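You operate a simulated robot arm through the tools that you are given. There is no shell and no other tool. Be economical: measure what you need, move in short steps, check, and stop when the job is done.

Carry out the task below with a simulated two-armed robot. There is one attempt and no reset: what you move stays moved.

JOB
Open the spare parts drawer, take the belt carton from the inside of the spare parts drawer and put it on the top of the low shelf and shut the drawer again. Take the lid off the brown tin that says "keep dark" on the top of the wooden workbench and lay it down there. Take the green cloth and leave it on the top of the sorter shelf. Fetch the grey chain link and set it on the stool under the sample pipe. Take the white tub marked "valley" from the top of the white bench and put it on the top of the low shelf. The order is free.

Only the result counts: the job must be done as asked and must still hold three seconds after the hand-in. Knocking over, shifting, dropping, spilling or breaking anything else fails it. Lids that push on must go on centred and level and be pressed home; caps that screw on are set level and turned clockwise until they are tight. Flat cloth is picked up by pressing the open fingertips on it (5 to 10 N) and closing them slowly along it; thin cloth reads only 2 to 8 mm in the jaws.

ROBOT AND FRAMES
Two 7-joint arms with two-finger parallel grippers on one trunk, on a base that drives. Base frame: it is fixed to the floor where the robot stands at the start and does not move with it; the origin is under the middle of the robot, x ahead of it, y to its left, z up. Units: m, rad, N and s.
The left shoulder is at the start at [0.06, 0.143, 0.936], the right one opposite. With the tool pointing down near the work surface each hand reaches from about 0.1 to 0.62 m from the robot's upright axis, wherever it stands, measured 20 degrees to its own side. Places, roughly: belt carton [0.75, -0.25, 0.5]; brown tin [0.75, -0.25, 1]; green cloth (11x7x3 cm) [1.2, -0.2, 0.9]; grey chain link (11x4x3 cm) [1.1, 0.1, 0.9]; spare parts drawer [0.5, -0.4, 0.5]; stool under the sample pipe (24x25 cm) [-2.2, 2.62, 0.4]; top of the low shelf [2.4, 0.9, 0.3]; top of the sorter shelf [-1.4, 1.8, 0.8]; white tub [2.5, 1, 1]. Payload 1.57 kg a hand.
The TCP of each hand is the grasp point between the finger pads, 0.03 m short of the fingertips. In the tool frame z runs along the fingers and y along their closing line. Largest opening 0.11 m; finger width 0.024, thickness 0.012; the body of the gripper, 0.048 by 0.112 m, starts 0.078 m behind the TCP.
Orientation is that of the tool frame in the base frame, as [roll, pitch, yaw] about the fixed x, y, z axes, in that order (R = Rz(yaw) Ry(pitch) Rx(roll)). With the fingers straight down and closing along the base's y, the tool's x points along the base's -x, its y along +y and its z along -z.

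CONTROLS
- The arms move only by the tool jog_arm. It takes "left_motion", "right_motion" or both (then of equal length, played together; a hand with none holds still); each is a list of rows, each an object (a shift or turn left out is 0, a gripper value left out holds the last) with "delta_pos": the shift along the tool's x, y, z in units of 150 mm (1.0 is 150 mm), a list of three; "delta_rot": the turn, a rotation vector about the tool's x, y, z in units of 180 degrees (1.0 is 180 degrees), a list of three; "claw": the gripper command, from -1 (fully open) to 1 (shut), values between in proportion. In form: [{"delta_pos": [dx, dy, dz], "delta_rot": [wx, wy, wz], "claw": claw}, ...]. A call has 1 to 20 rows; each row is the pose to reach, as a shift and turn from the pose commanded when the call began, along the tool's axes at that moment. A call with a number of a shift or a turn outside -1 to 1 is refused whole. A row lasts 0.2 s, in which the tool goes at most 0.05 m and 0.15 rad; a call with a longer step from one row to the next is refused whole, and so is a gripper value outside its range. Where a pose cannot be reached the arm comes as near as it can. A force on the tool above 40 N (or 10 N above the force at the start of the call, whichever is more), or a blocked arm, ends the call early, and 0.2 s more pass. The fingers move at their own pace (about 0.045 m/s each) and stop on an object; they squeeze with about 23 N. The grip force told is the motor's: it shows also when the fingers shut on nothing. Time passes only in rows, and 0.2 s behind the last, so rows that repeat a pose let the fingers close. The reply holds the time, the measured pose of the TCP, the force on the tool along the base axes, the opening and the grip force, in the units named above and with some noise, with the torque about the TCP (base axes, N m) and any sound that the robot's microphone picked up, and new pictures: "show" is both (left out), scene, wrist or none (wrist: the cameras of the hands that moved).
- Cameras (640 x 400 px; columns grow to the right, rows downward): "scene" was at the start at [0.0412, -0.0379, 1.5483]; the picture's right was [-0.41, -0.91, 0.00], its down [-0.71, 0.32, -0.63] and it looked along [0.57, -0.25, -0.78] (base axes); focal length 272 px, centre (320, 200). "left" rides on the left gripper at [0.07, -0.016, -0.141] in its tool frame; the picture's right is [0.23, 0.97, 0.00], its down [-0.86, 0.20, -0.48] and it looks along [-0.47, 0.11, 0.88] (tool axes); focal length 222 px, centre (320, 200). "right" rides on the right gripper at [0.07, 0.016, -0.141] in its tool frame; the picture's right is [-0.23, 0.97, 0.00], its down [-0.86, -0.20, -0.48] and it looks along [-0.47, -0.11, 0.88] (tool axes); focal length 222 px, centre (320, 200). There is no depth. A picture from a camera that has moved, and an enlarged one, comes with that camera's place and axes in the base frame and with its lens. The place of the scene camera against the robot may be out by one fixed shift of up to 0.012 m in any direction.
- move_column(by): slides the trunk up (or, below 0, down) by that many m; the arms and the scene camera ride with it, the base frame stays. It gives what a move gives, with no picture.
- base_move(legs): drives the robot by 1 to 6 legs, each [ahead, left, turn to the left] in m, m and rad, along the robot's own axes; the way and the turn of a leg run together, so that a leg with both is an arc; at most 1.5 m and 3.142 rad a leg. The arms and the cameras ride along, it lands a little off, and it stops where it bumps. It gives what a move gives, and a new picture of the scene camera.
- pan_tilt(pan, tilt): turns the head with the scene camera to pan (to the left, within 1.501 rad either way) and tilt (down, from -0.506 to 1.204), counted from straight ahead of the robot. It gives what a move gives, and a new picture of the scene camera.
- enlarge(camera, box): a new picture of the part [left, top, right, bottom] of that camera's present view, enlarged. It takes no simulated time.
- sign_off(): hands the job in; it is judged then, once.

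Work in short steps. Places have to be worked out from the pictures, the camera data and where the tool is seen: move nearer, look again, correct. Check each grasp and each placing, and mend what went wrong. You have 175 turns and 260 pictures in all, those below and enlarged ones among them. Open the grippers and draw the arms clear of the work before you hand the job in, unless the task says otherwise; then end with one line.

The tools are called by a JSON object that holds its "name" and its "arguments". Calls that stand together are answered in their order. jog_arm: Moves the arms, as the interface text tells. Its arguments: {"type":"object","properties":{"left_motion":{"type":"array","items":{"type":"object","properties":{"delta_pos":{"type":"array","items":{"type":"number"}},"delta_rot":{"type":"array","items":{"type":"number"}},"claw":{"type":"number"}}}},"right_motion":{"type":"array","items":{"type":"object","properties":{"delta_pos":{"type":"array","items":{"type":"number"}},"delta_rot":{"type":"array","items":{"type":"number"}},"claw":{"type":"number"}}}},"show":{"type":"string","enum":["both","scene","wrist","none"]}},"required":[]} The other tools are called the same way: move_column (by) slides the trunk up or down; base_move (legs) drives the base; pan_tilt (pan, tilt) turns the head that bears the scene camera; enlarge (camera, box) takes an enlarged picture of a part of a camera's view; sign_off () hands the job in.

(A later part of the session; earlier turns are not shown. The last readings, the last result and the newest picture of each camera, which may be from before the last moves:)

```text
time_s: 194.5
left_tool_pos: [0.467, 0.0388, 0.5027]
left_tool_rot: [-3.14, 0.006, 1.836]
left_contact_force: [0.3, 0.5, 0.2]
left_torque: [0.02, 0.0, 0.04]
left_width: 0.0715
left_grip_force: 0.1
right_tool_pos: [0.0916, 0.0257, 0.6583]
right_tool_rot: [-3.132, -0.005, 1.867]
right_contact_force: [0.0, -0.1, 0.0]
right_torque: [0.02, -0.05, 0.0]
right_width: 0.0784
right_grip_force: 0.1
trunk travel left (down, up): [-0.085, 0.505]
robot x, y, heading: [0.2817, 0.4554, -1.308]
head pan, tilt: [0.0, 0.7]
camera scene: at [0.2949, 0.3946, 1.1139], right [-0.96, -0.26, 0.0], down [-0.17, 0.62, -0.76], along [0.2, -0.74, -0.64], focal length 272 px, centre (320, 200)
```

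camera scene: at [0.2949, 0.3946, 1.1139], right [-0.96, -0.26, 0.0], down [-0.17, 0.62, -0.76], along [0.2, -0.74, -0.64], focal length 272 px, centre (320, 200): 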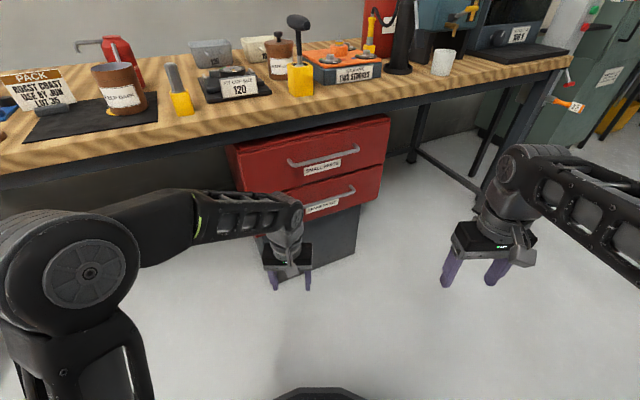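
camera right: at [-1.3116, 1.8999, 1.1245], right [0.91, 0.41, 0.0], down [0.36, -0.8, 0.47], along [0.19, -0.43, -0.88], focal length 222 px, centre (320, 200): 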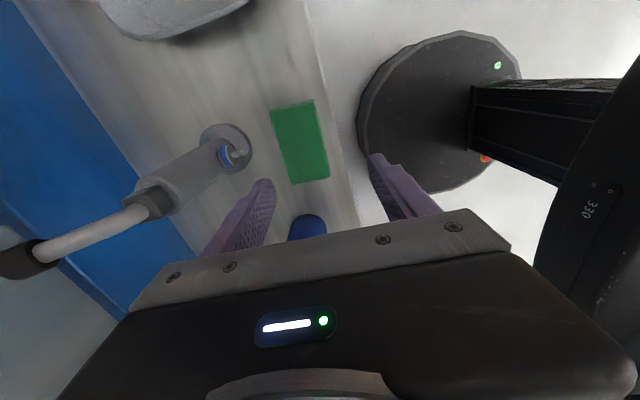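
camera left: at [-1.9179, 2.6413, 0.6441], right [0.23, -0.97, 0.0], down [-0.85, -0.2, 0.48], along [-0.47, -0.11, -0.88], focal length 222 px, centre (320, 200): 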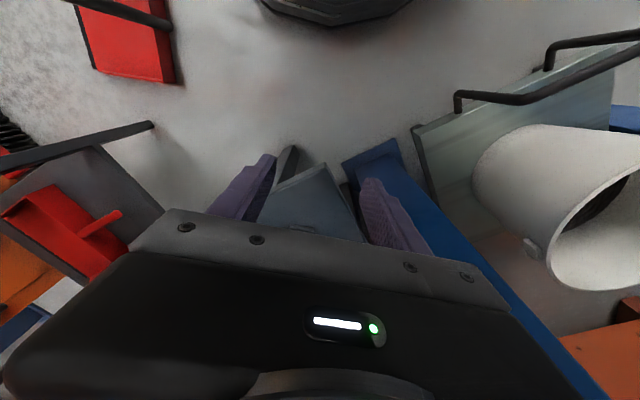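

Tuck the left arm aside, and turn the right hand to point forward with vertical closing, at handle height.

{"name": "jog_arm", "arguments": {"left_motion": [{"delta_pos": [0.1, 0.2, 0]}, {"delta_pos": [0.2, 0.4, 0]}, {"delta_pos": [0.3, 0.6, 0]}, {"delta_pos": [0.4, 0.8, 0]}, {"delta_pos": [0.5, 1.0, 0]}, {"delta_pos": [0.5, 1.0, 0]}], "show": "none"}}

{"name": "jog_arm", "arguments": {"right_motion": [{"delta_pos": [-0.06, 0.06, 0.05], "delta_rot": [0.025, -0.025, -0.025]}, {"delta_pos": [-0.12, 0.12, 0.1], "delta_rot": [0.05, -0.05, -0.05]}, {"delta_pos": [-0.19, 0.19, 0.16], "delta_rot": [0.075, -0.075, -0.075]}, {"delta_pos": [-0.25, 0.25, 0.22], "delta_rot": [0.1, -0.1, -0.1]}, {"delta_pos": [-0.31, 0.31, 0.28], "delta_rot": [0.125, -0.125, -0.125]}, {"delta_pos": [-0.38, 0.38, 0.33], "delta_rot": [0.15, -0.15, -0.15]}, {"delta_pos": [-0.44, 0.44, 0.39], "delta_rot": [0.175, -0.175, -0.175]}, {"delta_pos": [-0.5, 0.5, 0.44], "delta_rot": [0.2, -0.2, -0.2]}, {"delta_pos": [-0.56, 0.56, 0.5], "delta_rot": [0.225, -0.225, -0.225]}, {"delta_pos": [-0.62, 0.62, 0.55], "delta_rot": [0.25, -0.25, -0.25]}, {"delta_pos": [-0.69, 0.69, 0.61], "delta_rot": [0.275, -0.275, -0.275]}, {"delta_pos": [-0.75, 0.75, 0.67], "delta_rot": [0.3, -0.3, -0.3]}, {"delta_pos": [-0.81, 0.81, 0.72], "delta_rot": [0.325, -0.325, -0.325]}, {"delta_pos": [-0.88, 0.88, 0.78], "delta_rot": [0.35, -0.35, -0.35]}, {"delta_pos": [-0.94, 0.94, 0.83], "delta_rot": [0.37, -0.37, -0.37]}, {"delta_pos": [-1.0, 1.0, 0.887], "delta_rot": [0.385, -0.385, -0.385]}, {"delta_pos": [-1.0, 1.0, 0.887], "delta_rot": [0.385, -0.385, -0.385], "claw": -0.3}]}}

```text
time_s: 195.9
left_tool_pos: [0.5937, 0.152, 0.5016]
left_tool_rot: [-3.14, 0.004, 1.834]
left_contact_force: [-0.4, 0.0, -0.5]
left_torque: [0.02, -0.03, 0.02]
left_width: 0.072
left_grip_force: 0.0
right_tool_pos: [0.0912, 0.0261, 0.6579]
right_tool_rot: [-3.132, -0.004, 1.867]
right_contact_force: [0.5, 0.2, 0.0]
right_torque: [0.0, -0.02, 0.03]
right_width: 0.078
right_grip_force: 0.0
trunk travel left (down, up): [-0.085, 0.505]
robot x, y, heading: [0.2796, 0.4556, -1.302]
head pan, tilt: [0.0, 0.7]
```

```text
time_s: 199.5
left_tool_pos: [0.5932, 0.1494, 0.5015]
left_tool_rot: [-3.139, 0.006, 1.833]
left_contact_force: [0.2, -0.9, -1.3]
left_torque: [-0.05, 0.05, -0.02]
left_width: 0.0714
left_grip_force: 0.2
right_tool_pos: [0.2856, -0.0833, 0.5171]
right_tool_rot: [-1.573, -0.009, -2.845]
right_contact_force: [0.0, -0.1, -0.1]
right_torque: [0.03, -0.02, 0.0]
right_width: 0.0714
right_grip_force: 0.0
right hand out of reach, approached as far as the arm can: row 8, 9, 10, 11, 12, 13, 14, 15, 16, 17
trunk travel left (down, up): [-0.085, 0.505]
robot x, y, heading: [0.2808, 0.4564, -1.307]
head pan, tilt: [0.0, 0.7]
camera scene: at [0.295, 0.3948, 1.114], right [-0.96, -0.26, 0.0], down [-0.17, 0.62, -0.77], along [0.2, -0.74, -0.64], focal length 272 px, centre (320, 200)
camera right: at [0.1767, 0.0325, 0.501], right [0.21, 0.07, -0.98], down [0.68, 0.71, 0.19], along [0.7, -0.7, 0.1], focal length 222 px, centre (320, 200)
```

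scene: 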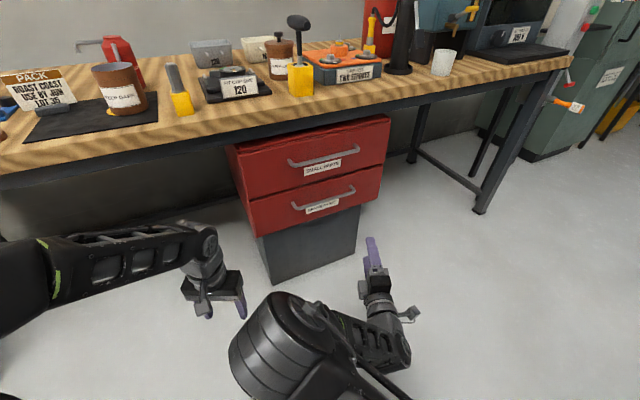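
right: 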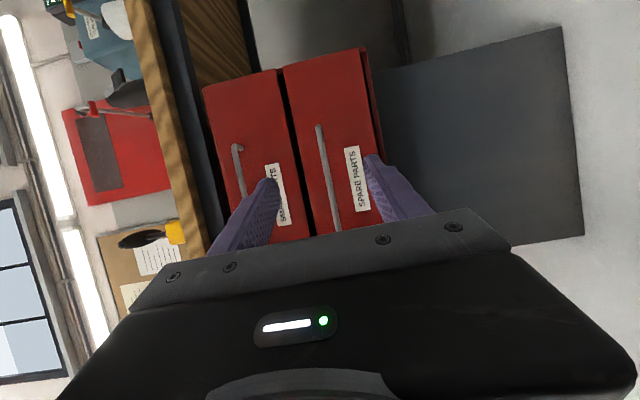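

The spare-parts handle is nicely between the fingers. Adjust 8 mm up, pull the left hand back, then drive along the drawer normal.

{"name": "jog_arm", "arguments": {"left_motion": [{"delta_pos": [0.1, 0.2, 0]}, {"delta_pos": [0.3, 0.4, 0]}, {"delta_pos": [0.5, 0.5, 0]}, {"delta_pos": [0.7, 0.5, 0]}], "right_motion": [{"delta_pos": [0, -0.03, 0], "claw": -0.5}, {"delta_pos": [0, -0.05, 0]}, {"delta_pos": [0, -0.05, 0]}, {"delta_pos": [0, -0.05, 0]}], "show": "none"}}

{"name": "base_move", "arguments": {"legs": [[0.163, 0.076, 0]]}}

{"name": "enlarge", "arguments": {"camera": "right", "box": [0, 0, 640, 400]}}

```text
time_s: 200.5
left_tool_pos: [0.6379, 0.2689, 0.5023]
left_tool_rot: [-3.138, 0.004, 1.835]
left_contact_force: [-0.4, -0.3, -0.5]
left_torque: [0.0, 0.01, 0.0]
left_width: 0.0715
left_grip_force: 0.0
right_tool_pos: [0.2856, -0.0859, 0.5211]
right_tool_rot: [-1.574, -0.011, -2.845]
right_contact_force: [-0.1, 0.1, -1.5]
right_torque: [-0.04, 0.0, 0.01]
right_width: 0.0825
right_grip_force: 0.1
right hand out of reach, approached as far as the arm can: row 2, 3, 4
trunk travel left (down, up): [-0.085, 0.505]
robot x, y, heading: [0.2801, 0.4536, -1.303]
head pan, tilt: [0.0, 0.7]
```

```text
time_s: 202.0
left_tool_pos: [0.755, 0.1323, 0.5025]
left_tool_rot: [-3.139, 0.005, 1.839]
left_contact_force: [0.2, 1.2, 0.1]
left_torque: [0.02, 0.01, 0.01]
left_width: 0.0715
left_grip_force: 0.0
right_tool_pos: [0.403, -0.2229, 0.5214]
right_tool_rot: [-1.575, -0.01, -2.844]
right_contact_force: [-0.2, -0.4, -0.3]
right_torque: [0.03, -0.01, 0.0]
right_width: 0.0826
right_grip_force: 0.1
trunk travel left (down, up): [-0.085, 0.505]
robot x, y, heading: [0.3952, 0.3174, -1.306]
head pan, tilt: [0.0, 0.7]
camera scene: at [0.4111, 0.2581, 1.114], right [-0.96, -0.26, 0.0], down [-0.17, 0.62, -0.76], along [0.2, -0.74, -0.64], focal length 272 px, centre (320, 200)
```

scene: 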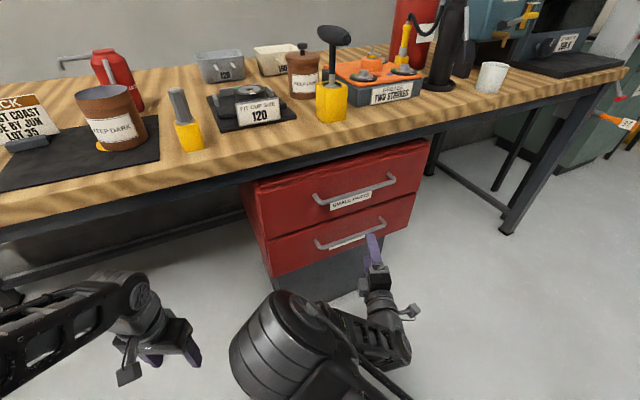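

```text
1.00 times, centred on (320, 200) of right (not enlarged: the box is as wide or as high as the picture)
camera zoom: at [0.2939, -0.1072, 0.5063], right [0.21, 0.07, -0.98], down [0.68, 0.71, 0.19], along [0.7, -0.7, 0.1], focal length 222 px, centre (320, 200)
```

zoom: 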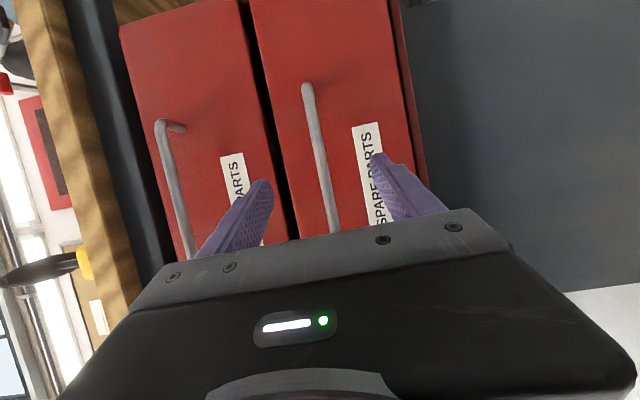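

Handle at n≈.53, centred vertically. Advance ~.085 m more along the normal.

{"name": "base_move", "arguments": {"legs": [[0.075, 0.035, 0]]}}

{"name": "enlarge", "arguments": {"camera": "right", "box": [0, 0, 640, 400]}}

```text
time_s: 203.2
left_tool_pos: [0.8068, 0.0708, 0.5026]
left_tool_rot: [-3.139, 0.005, 1.837]
left_contact_force: [-0.9, 0.2, -0.1]
left_torque: [0.0, 0.02, -0.03]
left_width: 0.0716
left_grip_force: 0.0
right_tool_pos: [0.4514, -0.2838, 0.5202]
right_tool_rot: [-1.578, -0.012, -2.849]
right_contact_force: [-0.4, -0.2, 0.4]
right_torque: [0.04, -0.01, -0.02]
right_width: 0.0823
right_grip_force: 0.0
trunk travel left (down, up): [-0.085, 0.505]
robot x, y, heading: [0.4452, 0.251, -1.302]
head pan, tilt: [0.0, 0.7]
stopped in leg 1: the force on the tool passed its limit at 75 N (the readings are from after the stop); the commanded pose is now the measured one
camera scene: at [0.4635, 0.1952, 1.1139], right [-0.96, -0.26, 0.0], down [-0.17, 0.62, -0.76], along [0.2, -0.74, -0.64], focal length 272 px, centre (320, 200)
```

scene: 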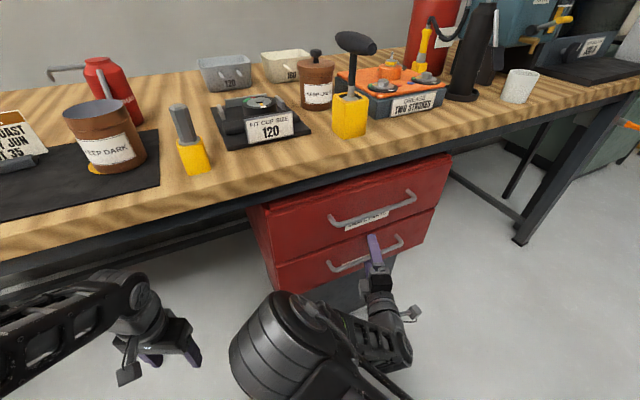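

```text
1.00 times, centred on (320, 200) of right (not enlarged: the box is as wide or as high as the picture)
camera zoom: at [0.3437, -0.1672, 0.506], right [0.2, 0.07, -0.98], down [0.68, 0.7, 0.19], along [0.7, -0.71, 0.1], focal length 222 px, centre (320, 200)
```

zoom: 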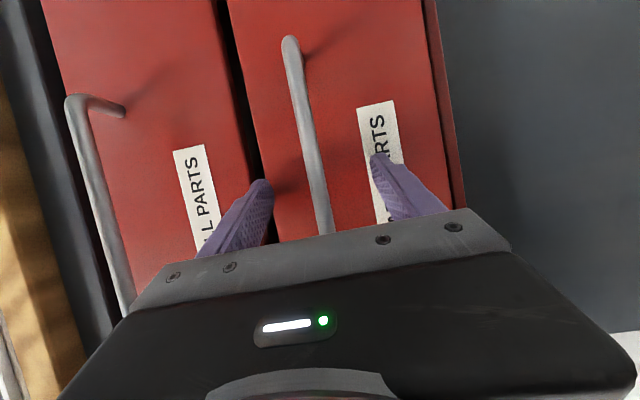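

Fingertips touch the drawer front, with the bar between the fingers. Ease back 3 mm and close.

{"name": "jog_arm", "arguments": {"right_motion": [{"delta_pos": [0, 0, -0.02]}, {"delta_pos": [0, 0, -0.02], "claw": 0}, {"delta_pos": [0, 0, -0.02], "claw": 1}, {"delta_pos": [0, 0, -0.02], "claw": 1}, {"delta_pos": [0, 0, -0.02], "claw": 1}, {"delta_pos": [0, 0, -0.02], "claw": 1}, {"delta_pos": [0, 0, -0.02], "claw": 1}], "show": "wrist"}}

```text
time_s: 204.8
left_tool_pos: [0.8074, 0.0701, 0.5019]
left_tool_rot: [-3.14, 0.005, 1.837]
left_contact_force: [0.0, 0.9, 0.3]
left_torque: [0.04, -0.02, -0.02]
left_width: 0.0713
left_grip_force: 0.0
right_tool_pos: [0.4535, -0.2834, 0.5208]
right_tool_rot: [-1.577, -0.014, -2.85]
right_contact_force: [-0.4, 0.4, 0.5]
right_torque: [0.33, -0.42, -0.04]
right_width: 0.0118
right_grip_force: 29.5
right hand out of reach, approached as far as the arm can: row 1, 2, 3
trunk travel left (down, up): [-0.085, 0.505]
robot x, y, heading: [0.4478, 0.2529, -1.303]
head pan, tilt: [0.0, 0.7]
camera right: at [0.3438, -0.1673, 0.5059], right [0.2, 0.07, -0.98], down [0.68, 0.7, 0.19], along [0.7, -0.71, 0.1], focal length 222 px, centre (320, 200)
```

right: 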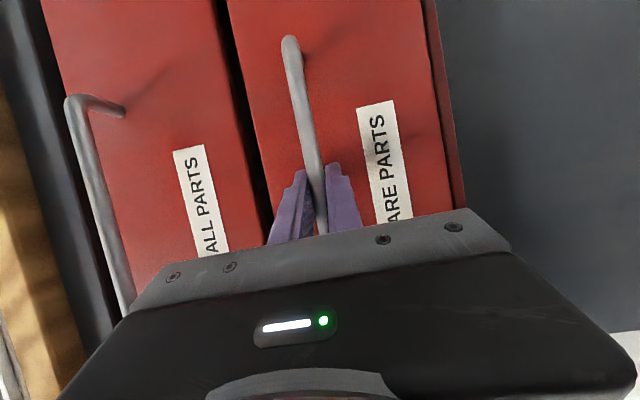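

Handle gripped (12 mm). Pull by backing the base along the drawer normal.

{"name": "base_move", "arguments": {"legs": [[-0.136, -0.0635, 0]]}}

```text
time_s: 206.2
left_tool_pos: [0.7089, 0.1861, 0.5016]
left_tool_rot: [-3.14, 0.005, 1.837]
left_contact_force: [0.5, -0.1, -0.1]
left_torque: [0.01, 0.0, -0.01]
left_width: 0.0714
left_grip_force: 0.1
right_tool_pos: [0.3537, -0.1685, 0.5208]
right_tool_rot: [-1.578, -0.012, -2.849]
right_contact_force: [-7.2, -6.6, 1.3]
right_torque: [0.35, -0.35, -0.17]
right_width: 0.0119
right_grip_force: 29.2
trunk travel left (down, up): [-0.085, 0.505]
robot x, y, heading: [0.3474, 0.3689, -1.301]
head pan, tilt: [0.0, 0.7]
camera scene: at [0.3651, 0.3107, 1.114], right [-0.96, -0.27, 0.0], down [-0.17, 0.62, -0.76], along [0.2, -0.74, -0.64], focal length 272 px, centre (320, 200)
```

scene: 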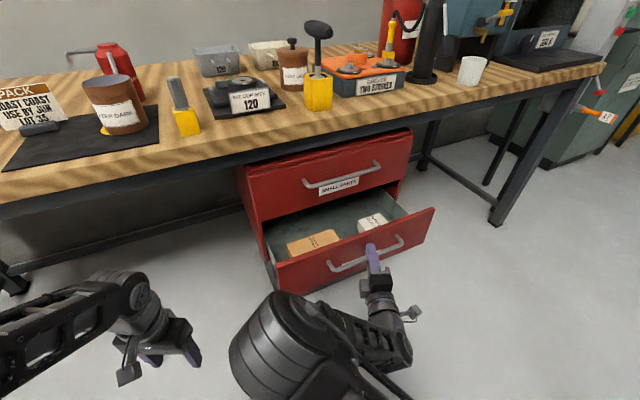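

It opens; two boxes inside. Pull ~.12 m more.

{"name": "base_move", "arguments": {"legs": [[-0.11, -0.051, 0]]}}

{"name": "enlarge", "arguments": {"camera": "scene", "box": [230, 160, 440, 300]}}

```text
time_s: 207.4
left_tool_pos: [0.6297, 0.277, 0.5006]
left_tool_rot: [-3.14, 0.005, 1.836]
left_contact_force: [0.0, 1.0, -0.4]
left_torque: [-0.04, 0.0, 0.01]
left_width: 0.0716
left_grip_force: 0.0
right_tool_pos: [0.274, -0.0767, 0.5192]
right_tool_rot: [-1.578, -0.014, -2.849]
right_contact_force: [7.5, 5.4, -1.9]
right_torque: [0.36, -0.42, -0.41]
right_width: 0.0118
right_grip_force: 29.5
trunk travel left (down, up): [-0.085, 0.505]
robot x, y, heading: [0.2713, 0.4618, -1.302]
head pan, tilt: [0.0, 0.7]
camera scene: at [0.2868, 0.4025, 1.1139], right [-0.96, -0.26, 0.0], down [-0.17, 0.62, -0.76], along [0.2, -0.74, -0.64], focal length 272 px, centre (320, 200)
```

scene: 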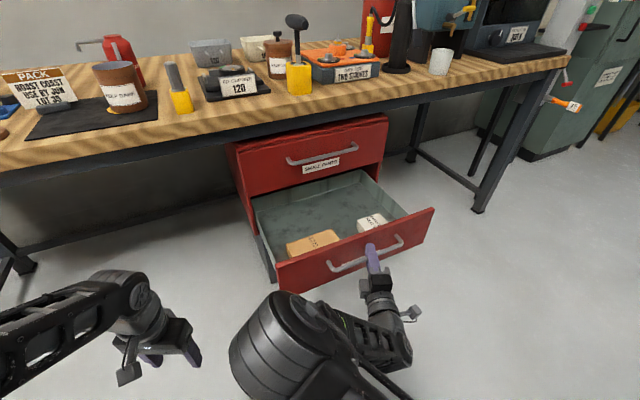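

```text
2.86 times, centred on (335, 230) of scene
camera zoom: at [0.2868, 0.4025, 1.1139], right [-0.96, -0.26, 0.0], down [-0.17, 0.62, -0.76], along [0.2, -0.74, -0.64], focal length 777 px, centre (277, 114)
```

zoom: 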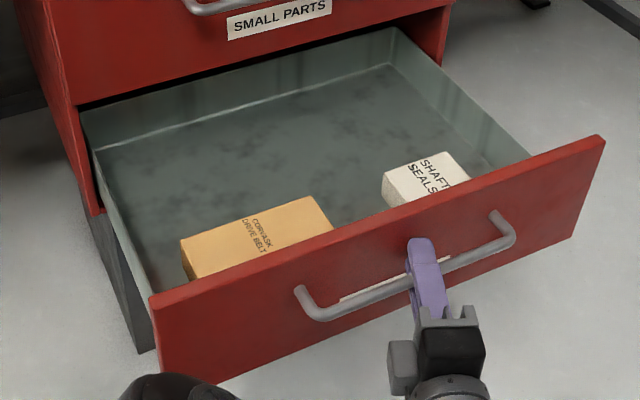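

Brown box reads "CORVASK DRIVE BELT" — the belt carton; the white one is shaft seals. Release the handle and back off a little.

{"name": "jog_arm", "arguments": {"right_motion": [{"claw": 0}, {"claw": -0.5}, {"claw": -0.5}], "show": "none"}}

{"name": "base_move", "arguments": {"legs": [[-0.07, -0.033, 0]]}}

```text
time_s: 208.2
left_tool_pos: [0.6304, 0.2787, 0.5025]
left_tool_rot: [-3.141, 0.005, 1.836]
left_contact_force: [-0.3, -0.1, 0.1]
left_torque: [0.03, 0.0, -0.01]
left_width: 0.0715
left_grip_force: 0.0
right_tool_pos: [0.2753, -0.0761, 0.5203]
right_tool_rot: [-1.578, -0.014, -2.849]
right_contact_force: [-0.1, 0.5, -0.2]
right_torque: [0.01, 0.02, 0.0]
right_width: 0.08
right_grip_force: 0.0
trunk travel left (down, up): [-0.085, 0.505]
robot x, y, heading: [0.2689, 0.4627, -1.309]
head pan, tilt: [0.0, 0.7]
```

```text
time_s: 209.3
left_tool_pos: [0.5799, 0.3357, 0.5024]
left_tool_rot: [-3.14, 0.003, 1.835]
left_contact_force: [0.2, 0.6, 0.2]
left_torque: [0.0, -0.01, 0.01]
left_width: 0.0715
left_grip_force: 0.1
right_tool_pos: [0.2244, -0.0165, 0.5193]
right_tool_rot: [-1.576, -0.011, -2.848]
right_contact_force: [-0.3, 0.0, -0.1]
right_torque: [-0.02, -0.04, -0.01]
right_width: 0.0824
right_grip_force: 0.1
trunk travel left (down, up): [-0.085, 0.505]
robot x, y, heading: [0.2179, 0.5199, -1.305]
head pan, tilt: [0.0, 0.7]
camera scene: at [0.2363, 0.461, 1.114], right [-0.96, -0.26, 0.0], down [-0.17, 0.62, -0.76], along [0.2, -0.74, -0.64], focal length 272 px, centre (320, 200)
```

scene: 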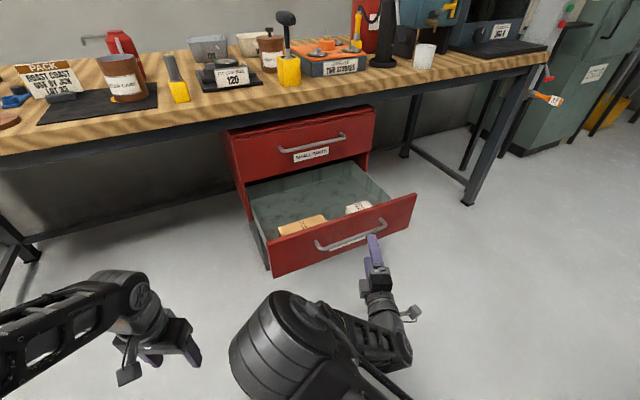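

Raise the trunk .25, move the right hand aside, then come nearer for the left hand to reach the carton.

{"name": "jog_arm", "arguments": {"right_motion": [{"delta_pos": [0.25, 0, 0]}, {"delta_pos": [0.5, 0, 0]}, {"delta_pos": [0.75, 0, 0]}, {"delta_pos": [1.0, 0, 0]}], "show": "none"}}

{"name": "move_column", "arguments": {"by": 0.25}}

{"name": "jog_arm", "arguments": {"left_motion": [{"delta_pos": [-0.25, 0, 0]}, {"delta_pos": [-0.5, -0.1, 0]}, {"delta_pos": [-0.7, -0.25, 0]}, {"delta_pos": [-0.9, -0.45, 0]}, {"delta_pos": [-1.0, -0.7, 0]}, {"delta_pos": [-1.0, -0.95, 0], "claw": -1}], "show": "none"}}

{"name": "base_move", "arguments": {"legs": [[0.12, 0, 0]]}}

{"name": "enlarge", "arguments": {"camera": "left", "box": [0, 0, 640, 400]}}

```text
time_s: 210.3
left_tool_pos: [0.5802, 0.3353, 0.5014]
left_tool_rot: [-3.139, 0.004, 1.835]
left_contact_force: [-0.1, -0.5, 0.7]
left_torque: [0.0, -0.03, 0.03]
left_width: 0.0715
left_grip_force: 0.1
right_tool_pos: [0.1197, -0.0663, 0.5149]
right_tool_rot: [-1.575, -0.016, -2.861]
right_contact_force: [-0.9, 0.2, 0.1]
right_torque: [-0.03, -0.01, 0.01]
right_width: 0.0827
right_grip_force: 0.1
right hand out of reach, approached as far as the arm can: row 1, 2, 3, 4
trunk travel left (down, up): [-0.085, 0.505]
robot x, y, heading: [0.2172, 0.5221, -1.302]
head pan, tilt: [0.0, 0.7]
```

```text
time_s: 212.9
left_tool_pos: [0.5797, 0.3358, 0.7513]
left_tool_rot: [-3.14, 0.006, 1.835]
left_contact_force: [0.4, -0.1, -0.1]
left_torque: [-0.03, 0.01, 0.0]
left_width: 0.0713
left_grip_force: 0.0
right_tool_pos: [0.1201, -0.0663, 0.7642]
right_tool_rot: [-1.576, -0.016, -2.859]
right_contact_force: [-1.2, -0.1, 0.2]
right_torque: [-0.02, -0.04, 0.0]
right_width: 0.0824
right_grip_force: 0.0
trunk travel left (down, up): [-0.335, 0.255]
robot x, y, heading: [0.2188, 0.5222, -1.302]
head pan, tilt: [0.0, 0.7]
```

```text
time_s: 214.3
left_tool_pos: [0.4817, 0.1543, 0.7528]
left_tool_rot: [-3.141, 0.004, 1.835]
left_contact_force: [-0.2, 0.1, 0.8]
left_torque: [0.04, 0.0, 0.03]
left_width: 0.1056
left_grip_force: 0.2
right_tool_pos: [0.1199, -0.0656, 0.7636]
right_tool_rot: [-1.576, -0.015, -2.859]
right_contact_force: [-0.1, 0.6, 0.3]
right_torque: [0.01, 0.02, -0.01]
right_width: 0.0826
right_grip_force: 0.1
trunk travel left (down, up): [-0.335, 0.255]
robot x, y, heading: [0.2223, 0.5182, -1.304]
head pan, tilt: [0.0, 0.7]
```

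```text
time_s: 215.5
left_tool_pos: [0.5163, 0.0389, 0.7533]
left_tool_rot: [-3.14, 0.005, 1.84]
left_contact_force: [-0.1, -0.8, 0.2]
left_torque: [0.0, 0.04, 0.03]
left_width: 0.1102
left_grip_force: 0.0
right_tool_pos: [0.1542, -0.1814, 0.7626]
right_tool_rot: [-1.578, -0.014, -2.86]
right_contact_force: [0.1, 0.1, -0.3]
right_torque: [-0.01, -0.01, 0.03]
right_width: 0.0823
right_grip_force: 0.0
trunk travel left (down, up): [-0.335, 0.255]
robot x, y, heading: [0.2505, 0.4048, -1.301]
head pan, tilt: [0.0, 0.7]
camera scene: at [0.2684, 0.3447, 1.3639], right [-0.96, -0.27, 0.0], down [-0.17, 0.62, -0.76], along [0.2, -0.74, -0.64], focal length 272 px, centre (320, 200)
```

scene: 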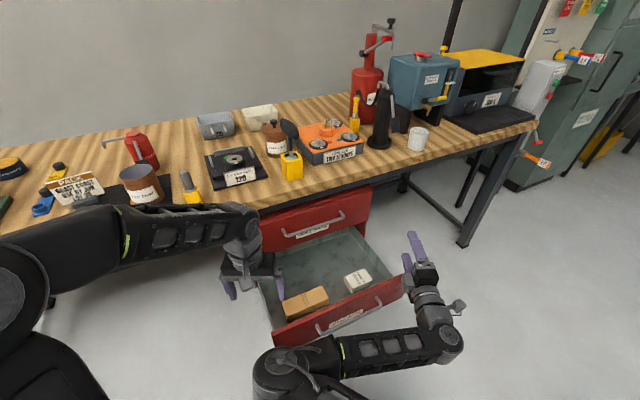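

```text
1.00 times, centred on (320, 200) of left (not enlarged: the box is as wide or as high as the picture)
camera zoom: at [0.4808, 0.1017, 0.8948], right [0.88, 0.48, 0.0], down [0.42, -0.77, 0.48], along [0.23, -0.43, -0.88], focal length 222 px, centre (320, 200)
```

zoom: 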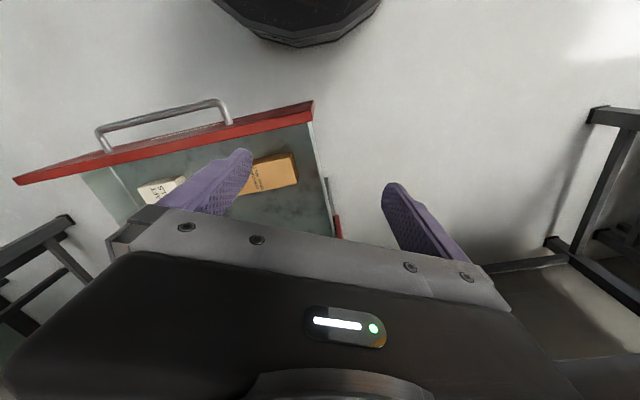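

Turn the left hand 65° so it closes along the drawer depth and move above the carton.

{"name": "jog_arm", "arguments": {"left_motion": [{"delta_pos": [-0.1, -0.07, 0], "delta_rot": [0, 0, 0.045]}, {"delta_pos": [-0.2, -0.15, 0], "delta_rot": [0, 0, 0.09]}, {"delta_pos": [-0.3, -0.22, 0], "delta_rot": [0, 0, 0.135]}, {"delta_pos": [-0.4, -0.3, 0], "delta_rot": [0, 0, 0.18]}, {"delta_pos": [-0.5, -0.37, 0], "delta_rot": [0, 0, 0.225]}, {"delta_pos": [-0.6, -0.45, 0], "delta_rot": [0, 0, 0.27]}, {"delta_pos": [-0.7, -0.52, 0], "delta_rot": [0, 0, 0.315]}, {"delta_pos": [-0.78, -0.585, 0], "delta_rot": [0, 0, 0.362]}, {"delta_pos": [-0.78, -0.585, 0.1], "delta_rot": [0, 0, 0.362]}]}}

```text
time_s: 217.5
left_tool_pos: [0.462, -0.0982, 0.7394]
left_tool_rot: [3.138, 0.004, 0.699]
left_contact_force: [-0.4, -0.3, 0.3]
left_torque: [0.02, 0.0, -0.02]
left_width: 0.1098
left_grip_force: 0.0
right_tool_pos: [0.1538, -0.1821, 0.7631]
right_tool_rot: [-1.579, -0.016, -2.857]
right_contact_force: [0.5, -0.2, -0.9]
right_torque: [-0.01, -0.04, 0.01]
right_width: 0.0824
right_grip_force: 0.1
trunk travel left (down, up): [-0.335, 0.255]
robot x, y, heading: [0.2529, 0.4072, -1.301]
head pan, tilt: [0.0, 0.7]
camera scene: at [0.2683, 0.3449, 1.364], right [-0.96, -0.27, 0.0], down [-0.17, 0.62, -0.76], along [0.2, -0.74, -0.64], focal length 272 px, centre (320, 200)
camera left: at [0.505, -0.0397, 0.8811], right [0.8, -0.6, 0.0], down [-0.53, -0.7, 0.48], along [-0.29, -0.39, -0.88], focal length 222 px, centre (320, 200)
```

scene: 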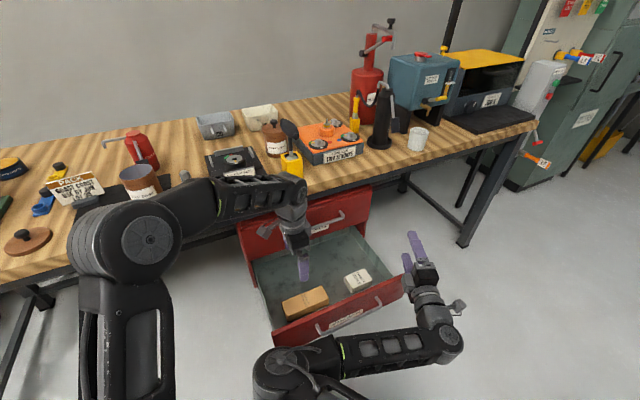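
left: 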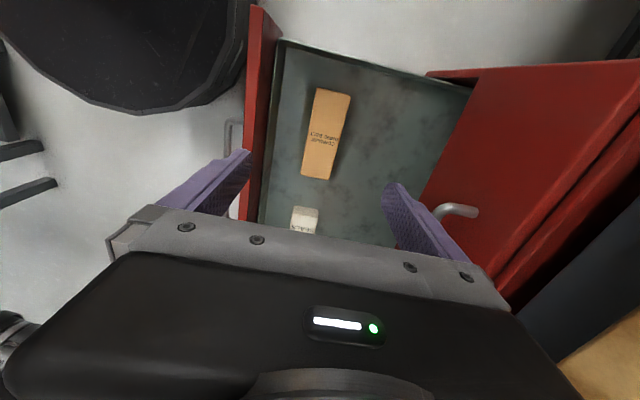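

Carton is ~54 mm wide and aligned; offset 11 mm in closing direction. Descend with a narrowed opening.

{"name": "jog_arm", "arguments": {"left_motion": [{"delta_pos": [-0.02, 0.077, 0.2], "claw": -0.45}, {"delta_pos": [-0.02, 0.077, 0.5]}, {"delta_pos": [-0.02, 0.077, 0.8]}, {"delta_pos": [-0.02, 0.077, 1.0]}, {"delta_pos": [-0.02, 0.077, 1.0]}], "show": "wrist"}}

```text
time_s: 218.7
left_tool_pos: [0.4679, -0.11, 0.5864]
left_tool_rot: [3.139, 0.003, 0.702]
left_contact_force: [-0.5, -0.4, 0.5]
left_torque: [-0.04, -0.03, -0.01]
left_width: 0.0798
left_grip_force: 0.0
right_tool_pos: [0.1539, -0.1808, 0.7648]
right_tool_rot: [-1.579, -0.015, -2.859]
right_contact_force: [0.0, 0.4, 0.0]
right_torque: [0.0, 0.02, 0.01]
right_width: 0.0824
right_grip_force: 0.2
trunk travel left (down, up): [-0.335, 0.255]
robot x, y, heading: [0.25, 0.4035, -1.301]
head pan, tilt: [0.0, 0.7]
camera left: at [0.5101, -0.052, 0.7281], right [0.8, -0.6, 0.0], down [-0.52, -0.7, 0.48], along [-0.29, -0.39, -0.88], focal length 222 px, centre (320, 200)
```

left: 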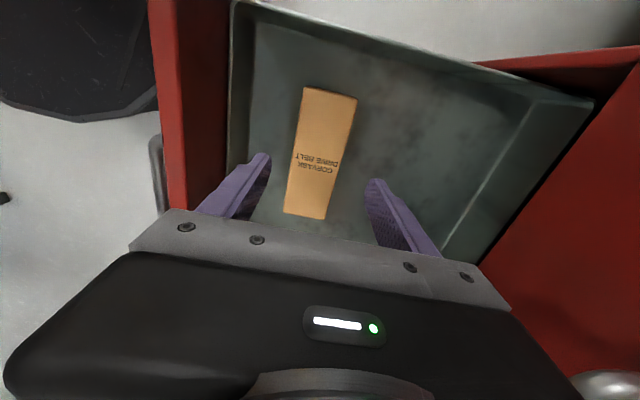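

Centred. Carton top ≈ z .50. Descend to TCP ≈ .492 with care and close.

{"name": "jog_arm", "arguments": {"left_motion": [{"delta_pos": [0, 0, 0.2]}, {"delta_pos": [0, 0, 0.4]}, {"delta_pos": [0, 0, 0.52]}, {"delta_pos": [0, 0, 0.58]}, {"delta_pos": [0, 0, 0.62]}, {"delta_pos": [0, 0, 0.62], "claw": 0}, {"delta_pos": [0, 0, 0.62], "claw": 1}, {"delta_pos": [0, 0, 0.62], "claw": 1}, {"delta_pos": [0, 0, 0.62], "claw": 1}, {"delta_pos": [0, 0, 0.62], "claw": 1}], "show": "wrist"}}

```text
time_s: 220.9
left_tool_pos: [0.4658, -0.1094, 0.4957]
left_tool_rot: [3.138, 0.006, 0.703]
left_contact_force: [0.7, -0.6, 0.3]
left_torque: [-0.08, 0.04, 0.02]
left_width: 0.0597
left_grip_force: 23.4
right_tool_pos: [0.1535, -0.1818, 0.7636]
right_tool_rot: [-1.579, -0.014, -2.861]
right_contact_force: [0.4, 0.1, -0.7]
right_torque: [-0.01, -0.02, 0.02]
right_width: 0.0827
right_grip_force: 0.1
trunk travel left (down, up): [-0.335, 0.255]
robot x, y, heading: [0.2507, 0.4078, -1.298]
head pan, tilt: [0.0, 0.7]
camera left: at [0.5086, -0.0516, 0.6373], right [0.8, -0.6, 0.0], down [-0.52, -0.7, 0.48], along [-0.29, -0.39, -0.88], focal length 222 px, centre (320, 200)
```

left: 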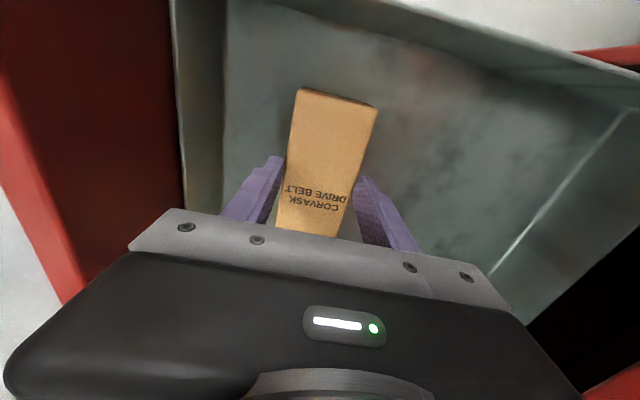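

Held at 60 mm. Lift out.

{"name": "jog_arm", "arguments": {"left_motion": [{"delta_pos": [0, 0, -0.1]}, {"delta_pos": [0, 0, -0.3]}, {"delta_pos": [0, 0, -0.6]}, {"delta_pos": [0, 0, -0.9]}, {"delta_pos": [0, 0, -1.0]}], "show": "none"}}

{"name": "jog_arm", "arguments": {"left_motion": [{"delta_pos": [0, 0, -0.3]}, {"delta_pos": [0, 0, -0.6]}, {"delta_pos": [0, 0, -0.8]}, {"delta_pos": [0, 0, -0.8]}]}}

```text
time_s: 222.1
left_tool_pos: [0.4653, -0.1097, 0.6457]
left_tool_rot: [3.138, 0.003, 0.699]
left_contact_force: [-0.1, -0.4, -1.2]
left_torque: [0.03, 0.01, -0.01]
left_width: 0.0599
left_grip_force: 23.0
right_tool_pos: [0.1541, -0.1823, 0.764]
right_tool_rot: [-1.577, -0.015, -2.859]
right_contact_force: [0.0, 0.3, -0.7]
right_torque: [0.01, 0.0, -0.02]
right_width: 0.0826
right_grip_force: 0.0
trunk travel left (down, up): [-0.335, 0.255]
robot x, y, heading: [0.2503, 0.4029, -1.297]
head pan, tilt: [0.0, 0.7]
```

```text
time_s: 223.1
left_tool_pos: [0.4658, -0.1109, 0.7659]
left_tool_rot: [3.138, 0.003, 0.702]
left_contact_force: [0.2, -0.5, -1.7]
left_torque: [0.01, -0.01, 0.01]
left_width: 0.0595
left_grip_force: 23.1
right_tool_pos: [0.1528, -0.1816, 0.765]
right_tool_rot: [-1.579, -0.014, -2.859]
right_contact_force: [0.2, 0.0, 0.2]
right_torque: [0.01, 0.0, 0.0]
right_width: 0.0825
right_grip_force: 0.0
trunk travel left (down, up): [-0.335, 0.255]
robot x, y, heading: [0.2506, 0.4056, -1.3]
head pan, tilt: [0.0, 0.7]
camera scene: at [0.2684, 0.3449, 1.3639], right [-0.96, -0.27, 0.0], down [-0.17, 0.62, -0.76], along [0.2, -0.74, -0.64], focal length 272 px, centre (320, 200)
camera left: at [0.5088, -0.0524, 0.9085], right [0.8, -0.6, 0.0], down [-0.52, -0.7, 0.48], along [-0.29, -0.39, -0.88], focal length 222 px, centre (320, 200)
```

scene: 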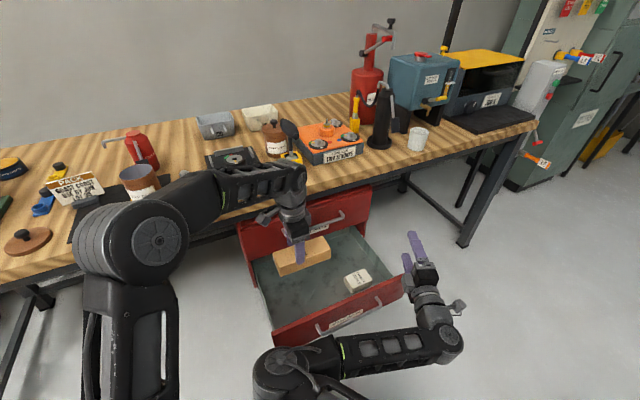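
left: 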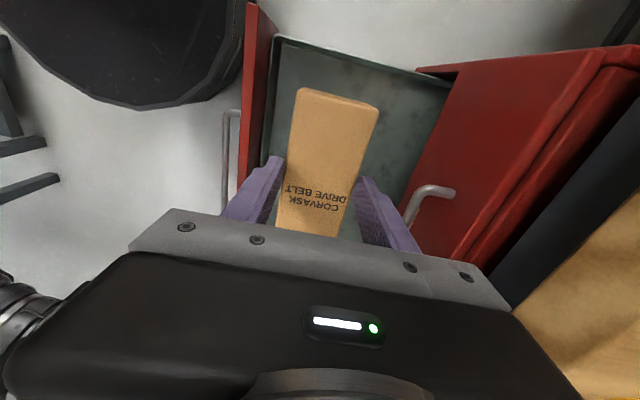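

Carton is out. Move the left hand (with carton) back to the robot's left side, away from drawer and bench.

{"name": "jog_arm", "arguments": {"left_motion": [{"delta_pos": [0.2, -0.2, 0]}, {"delta_pos": [0.4, -0.4, 0]}, {"delta_pos": [0.6, -0.6, 0]}, {"delta_pos": [0.8, -0.8, 0]}, {"delta_pos": [1.0, -0.95, 0]}], "show": "none"}}

{"name": "jog_arm", "arguments": {"left_motion": [{"delta_pos": [0.2, -0.2, 0]}, {"delta_pos": [0.4, -0.4, 0]}, {"delta_pos": [0.6, -0.6, 0]}, {"delta_pos": [0.8, -0.75, 0]}, {"delta_pos": [1.0, -0.85, 0]}], "show": "none"}}

{"name": "base_move", "arguments": {"legs": [[-0.11, -0.05, 0]]}}

```text
time_s: 224.3
left_tool_pos: [0.488, 0.0964, 0.7641]
left_tool_rot: [3.138, 0.004, 0.7]
left_contact_force: [-1.4, 0.0, -1.8]
left_torque: [-0.03, 0.02, 0.01]
left_width: 0.0597
left_grip_force: 23.0
right_tool_pos: [0.1547, -0.1814, 0.7643]
right_tool_rot: [-1.575, -0.015, -2.859]
right_contact_force: [-0.5, 0.3, -0.7]
right_torque: [0.0, -0.03, 0.0]
right_width: 0.0825
right_grip_force: 0.0
trunk travel left (down, up): [-0.335, 0.255]
robot x, y, heading: [0.2543, 0.4047, -1.299]
head pan, tilt: [0.0, 0.7]
```

```text
time_s: 225.5
left_tool_pos: [0.5509, 0.2384, 0.8188]
left_tool_rot: [3.139, 0.003, 0.703]
left_contact_force: [-0.1, -0.5, -2.4]
left_torque: [0.0, -0.02, 0.01]
left_width: 0.0596
left_grip_force: 22.8
left hand out of reach, approached as far as the arm can: row 2, 3, 4, 5
right_tool_pos: [0.153, -0.1834, 0.7627]
right_tool_rot: [-1.576, -0.016, -2.859]
right_contact_force: [1.0, 0.1, 0.4]
right_torque: [0.02, -0.01, -0.01]
right_width: 0.0824
right_grip_force: 0.0
trunk travel left (down, up): [-0.335, 0.255]
robot x, y, heading: [0.2502, 0.4033, -1.301]
head pan, tilt: [0.0, 0.7]
```

```text
time_s: 226.7
left_tool_pos: [0.4722, 0.3302, 0.8192]
left_tool_rot: [3.14, 0.005, 0.704]
left_contact_force: [0.4, 0.1, -1.9]
left_torque: [0.01, -0.06, -0.02]
left_width: 0.0596
left_grip_force: 22.7
right_tool_pos: [0.0755, -0.0898, 0.7633]
right_tool_rot: [-1.577, -0.013, -2.859]
right_contact_force: [-0.1, -0.7, 0.2]
right_torque: [0.01, -0.01, 0.0]
right_width: 0.0826
right_grip_force: 0.0
trunk travel left (down, up): [-0.335, 0.255]
robot x, y, heading: [0.176, 0.4966, -1.298]
head pan, tilt: [0.0, 0.7]
camera scene: at [0.1906, 0.4374, 1.364], right [-0.96, -0.27, 0.0], down [-0.17, 0.62, -0.77], along [0.2, -0.74, -0.64], focal length 272 px, centre (320, 200)
```

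scene: 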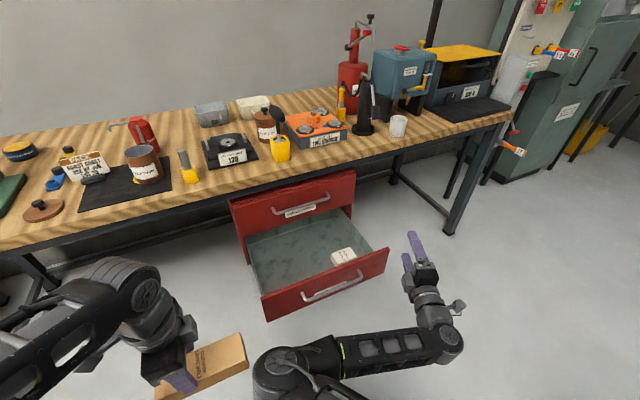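

Close the right fist, lower the trunk to handle height, and push the drawer front along its normal.

{"name": "jog_arm", "arguments": {"right_motion": [{"claw": 1}, {"claw": 1}, {"claw": 1}, {"claw": 1}], "show": "none"}}

{"name": "move_column", "arguments": {"by": -0.25}}

{"name": "base_move", "arguments": {"legs": [[0.1, 0.047, 0]]}}

```text
time_s: 227.7
left_tool_pos: [0.4733, 0.3299, 0.8172]
left_tool_rot: [3.14, 0.004, 0.702]
left_contact_force: [-0.8, -0.6, -2.6]
left_torque: [0.06, 0.0, -0.01]
left_width: 0.0594
left_grip_force: 23.0
right_tool_pos: [0.0771, -0.0912, 0.7637]
right_tool_rot: [-1.578, -0.016, -2.858]
right_contact_force: [-0.7, -0.1, 0.5]
right_torque: [0.0, -0.02, -0.02]
right_width: 0.0001
right_grip_force: 3.4
trunk travel left (down, up): [-0.335, 0.255]
robot x, y, heading: [0.172, 0.497, -1.302]
head pan, tilt: [0.0, 0.7]
```

```text
time_s: 230.3
left_tool_pos: [0.4732, 0.3299, 0.5688]
left_tool_rot: [3.14, 0.004, 0.703]
left_contact_force: [0.3, 0.2, -1.6]
left_torque: [0.05, -0.04, -0.02]
left_width: 0.0597
left_grip_force: 23.0
right_tool_pos: [0.0783, -0.0898, 0.5136]
right_tool_rot: [-1.576, -0.014, -2.857]
right_contact_force: [-0.7, -0.4, 0.5]
right_torque: [0.02, 0.01, -0.05]
right_width: 0.0
right_grip_force: 21.3
trunk travel left (down, up): [-0.085, 0.505]
robot x, y, heading: [0.1747, 0.4961, -1.298]
head pan, tilt: [0.0, 0.7]
```

```text
time_s: 231.5
left_tool_pos: [0.5447, 0.2464, 0.5664]
left_tool_rot: [3.141, 0.003, 0.699]
left_contact_force: [-0.4, -0.5, -1.4]
left_torque: [0.03, 0.0, 0.0]
left_width: 0.0598
left_grip_force: 23.4
right_tool_pos: [0.1489, -0.1738, 0.5138]
right_tool_rot: [-1.576, -0.018, -2.86]
right_contact_force: [-0.2, 0.8, 0.7]
right_torque: [0.01, 0.01, 0.05]
right_width: 0.0003
right_grip_force: 21.2
trunk travel left (down, up): [-0.085, 0.505]
robot x, y, heading: [0.2451, 0.4143, -1.306]
head pan, tilt: [0.0, 0.7]
camera scene: at [0.2629, 0.3536, 1.114], right [-0.96, -0.27, 0.0], down [-0.17, 0.62, -0.76], along [0.2, -0.74, -0.64], focal length 272 px, centre (320, 200)
```

scene: 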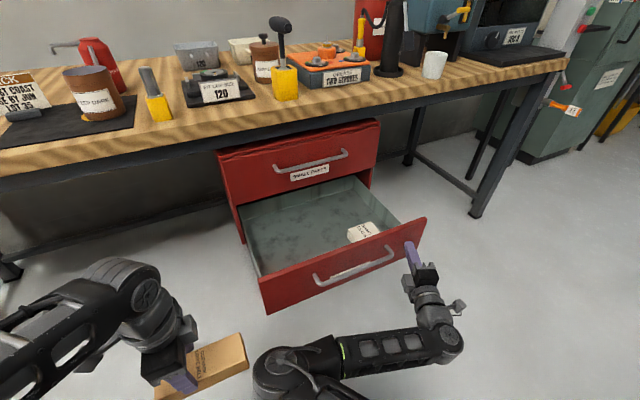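

Fist is about at the panel, right of the handle. Push on.

{"name": "base_move", "arguments": {"legs": [[0.118, 0.055, 0]]}}

```text
time_s: 232.8
left_tool_pos: [0.6272, 0.146, 0.5696]
left_tool_rot: [3.14, 0.006, 0.698]
left_contact_force: [-0.8, 0.8, -2.0]
left_torque: [-0.02, -0.03, -0.02]
left_width: 0.0596
left_grip_force: 23.2
right_tool_pos: [0.2287, -0.2726, 0.5139]
right_tool_rot: [-1.579, -0.015, -2.863]
right_contact_force: [-0.7, 0.0, 0.1]
right_torque: [0.02, -0.01, 0.04]
right_width: 0.0
right_grip_force: 21.1
trunk travel left (down, up): [-0.085, 0.505]
robot x, y, heading: [0.3295, 0.3145, -1.301]
head pan, tilt: [0.0, 0.7]
camera scene: at [0.346, 0.2535, 1.114], right [-0.96, -0.26, 0.0], down [-0.17, 0.62, -0.76], along [0.2, -0.74, -0.64], focal length 272 px, centre (320, 200)
```

scene: 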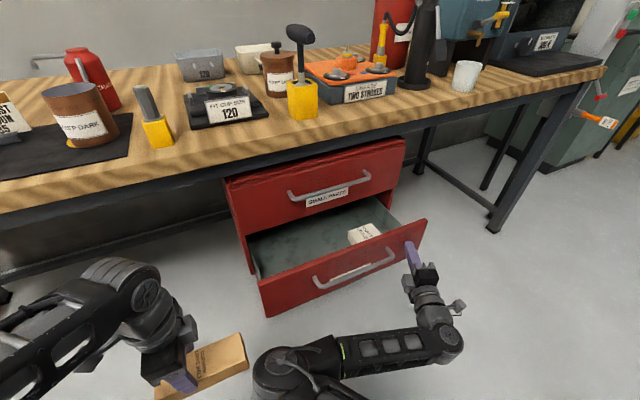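

Works. Push another .1 with the base, then finish with the arm.

{"name": "base_move", "arguments": {"legs": [[0.09, 0.042, 0]]}}

{"name": "jog_arm", "arguments": {"right_motion": [{"delta_pos": [-0.03, 0, 0.07]}, {"delta_pos": [-0.06, 0, 0.14]}, {"delta_pos": [-0.09, 0, 0.2]}, {"delta_pos": [-0.12, 0, 0.26]}, {"delta_pos": [-0.15, 0, 0.32]}, {"delta_pos": [-0.18, 0, 0.38]}]}}

```text
time_s: 233.9
left_tool_pos: [0.6924, 0.0694, 0.5683]
left_tool_rot: [3.139, 0.004, 0.699]
left_contact_force: [-0.2, -0.1, -1.9]
left_torque: [-0.01, -0.03, 0.0]
left_width: 0.0599
left_grip_force: 23.0
right_tool_pos: [0.2942, -0.349, 0.5136]
right_tool_rot: [-1.579, -0.015, -2.863]
right_contact_force: [0.2, 0.5, 0.8]
right_torque: [-0.03, 0.02, -0.01]
right_width: 0.0
right_grip_force: 21.9
trunk travel left (down, up): [-0.085, 0.505]
robot x, y, heading: [0.3951, 0.2378, -1.3]
head pan, tilt: [0.0, 0.7]
camera scene: at [0.4104, 0.1778, 1.114], right [-0.96, -0.26, 0.0], down [-0.17, 0.62, -0.76], along [0.2, -0.74, -0.64], focal length 272 px, centre (320, 200)
```

scene: 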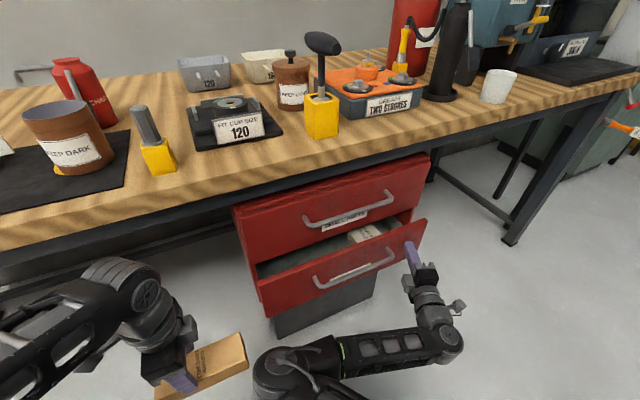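

```text
time_s: 235.3
left_tool_pos: [0.6913, 0.0701, 0.5675]
left_tool_rot: [-3.141, 0.003, 0.697]
left_contact_force: [-0.9, -0.4, -1.1]
left_torque: [0.02, -0.03, -0.02]
left_width: 0.0593
left_grip_force: 22.6
right_tool_pos: [0.3281, -0.3909, 0.511]
right_tool_rot: [-1.581, -0.019, -2.87]
right_contact_force: [-3.0, 4.6, 1.8]
right_torque: [-0.09, 0.0, 0.02]
right_width: 0.0
right_grip_force: 21.2
trunk travel left (down, up): [-0.085, 0.505]
robot x, y, heading: [0.3957, 0.2435, -1.305]
head pan, tilt: [0.0, 0.7]
stopped in row 6 (right hand): the force on the tool passed its limit at 50 N (the readings are from after the stop); the commanded pose is now the measured one
camera scene: at [0.4101, 0.1786, 1.114], right [-0.97, -0.26, 0.0], down [-0.17, 0.62, -0.77], along [0.2, -0.74, -0.64], focal length 272 px, centre (320, 200)
camera right: at [0.222, -0.2717, 0.4985], right [0.2, 0.07, -0.98], down [0.7, 0.69, 0.19], along [0.69, -0.72, 0.09], focal length 222 px, centre (320, 200)
```

scene: 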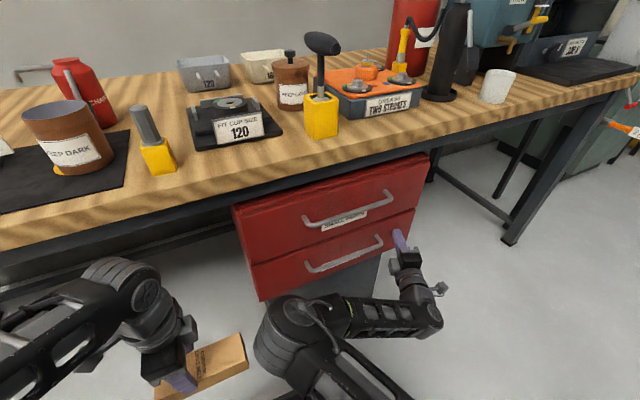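
right: 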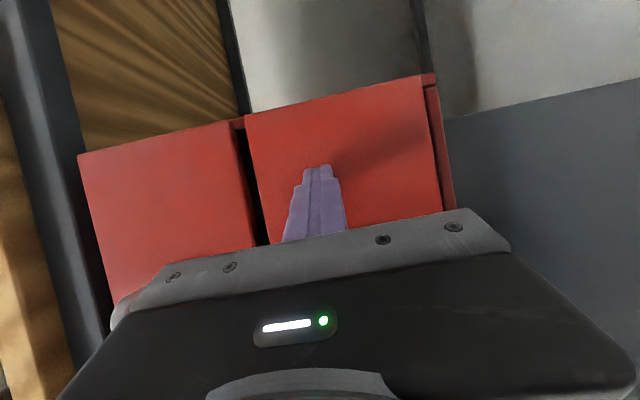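

Drawer is flush. Back away and verify.

{"name": "base_move", "arguments": {"legs": [[-0.27, -0.05, 0]]}}

{"name": "enlarge", "arguments": {"camera": "scene", "box": [200, 120, 440, 300]}}

```text
time_s: 237.2
left_tool_pos: [0.5733, 0.3135, 0.5684]
left_tool_rot: [3.14, 0.004, 0.697]
left_contact_force: [-0.7, 0.5, -1.6]
left_torque: [0.03, -0.01, 0.02]
left_width: 0.0592
left_grip_force: 22.8
right_tool_pos: [0.2105, -0.1468, 0.5109]
right_tool_rot: [-1.58, -0.021, -2.873]
right_contact_force: [-0.2, -0.6, 0.0]
right_torque: [0.0, 0.01, 0.0]
right_width: 0.0001
right_grip_force: 21.3
trunk travel left (down, up): [-0.085, 0.505]
robot x, y, heading: [0.2798, 0.4838, -1.305]
head pan, tilt: [0.0, 0.7]
camera scene: at [0.293, 0.4222, 1.1139], right [-0.97, -0.26, 0.0], down [-0.17, 0.62, -0.76], along [0.2, -0.74, -0.64], focal length 272 px, centre (320, 200)
```

scene: 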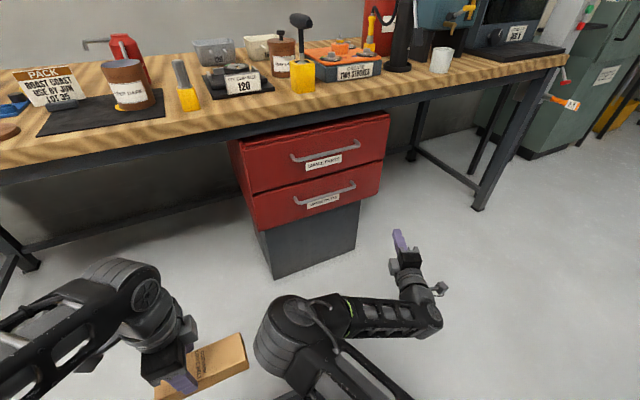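

```text
2.22 times, centred on (320, 210) of scene
camera zoom: at [0.293, 0.4222, 1.1139], right [-0.97, -0.26, 0.0], down [-0.17, 0.62, -0.76], along [0.2, -0.74, -0.64], focal length 604 px, centre (320, 178)
```

zoom: 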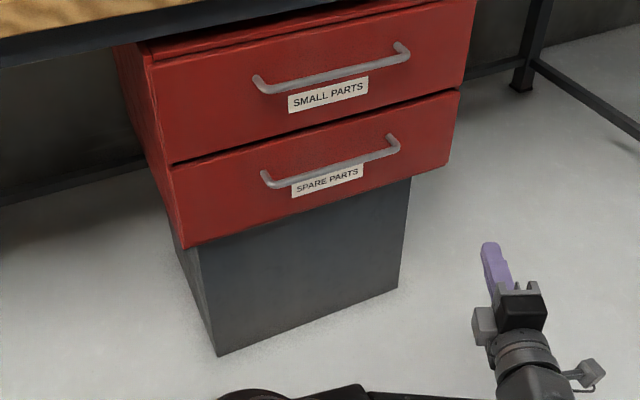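

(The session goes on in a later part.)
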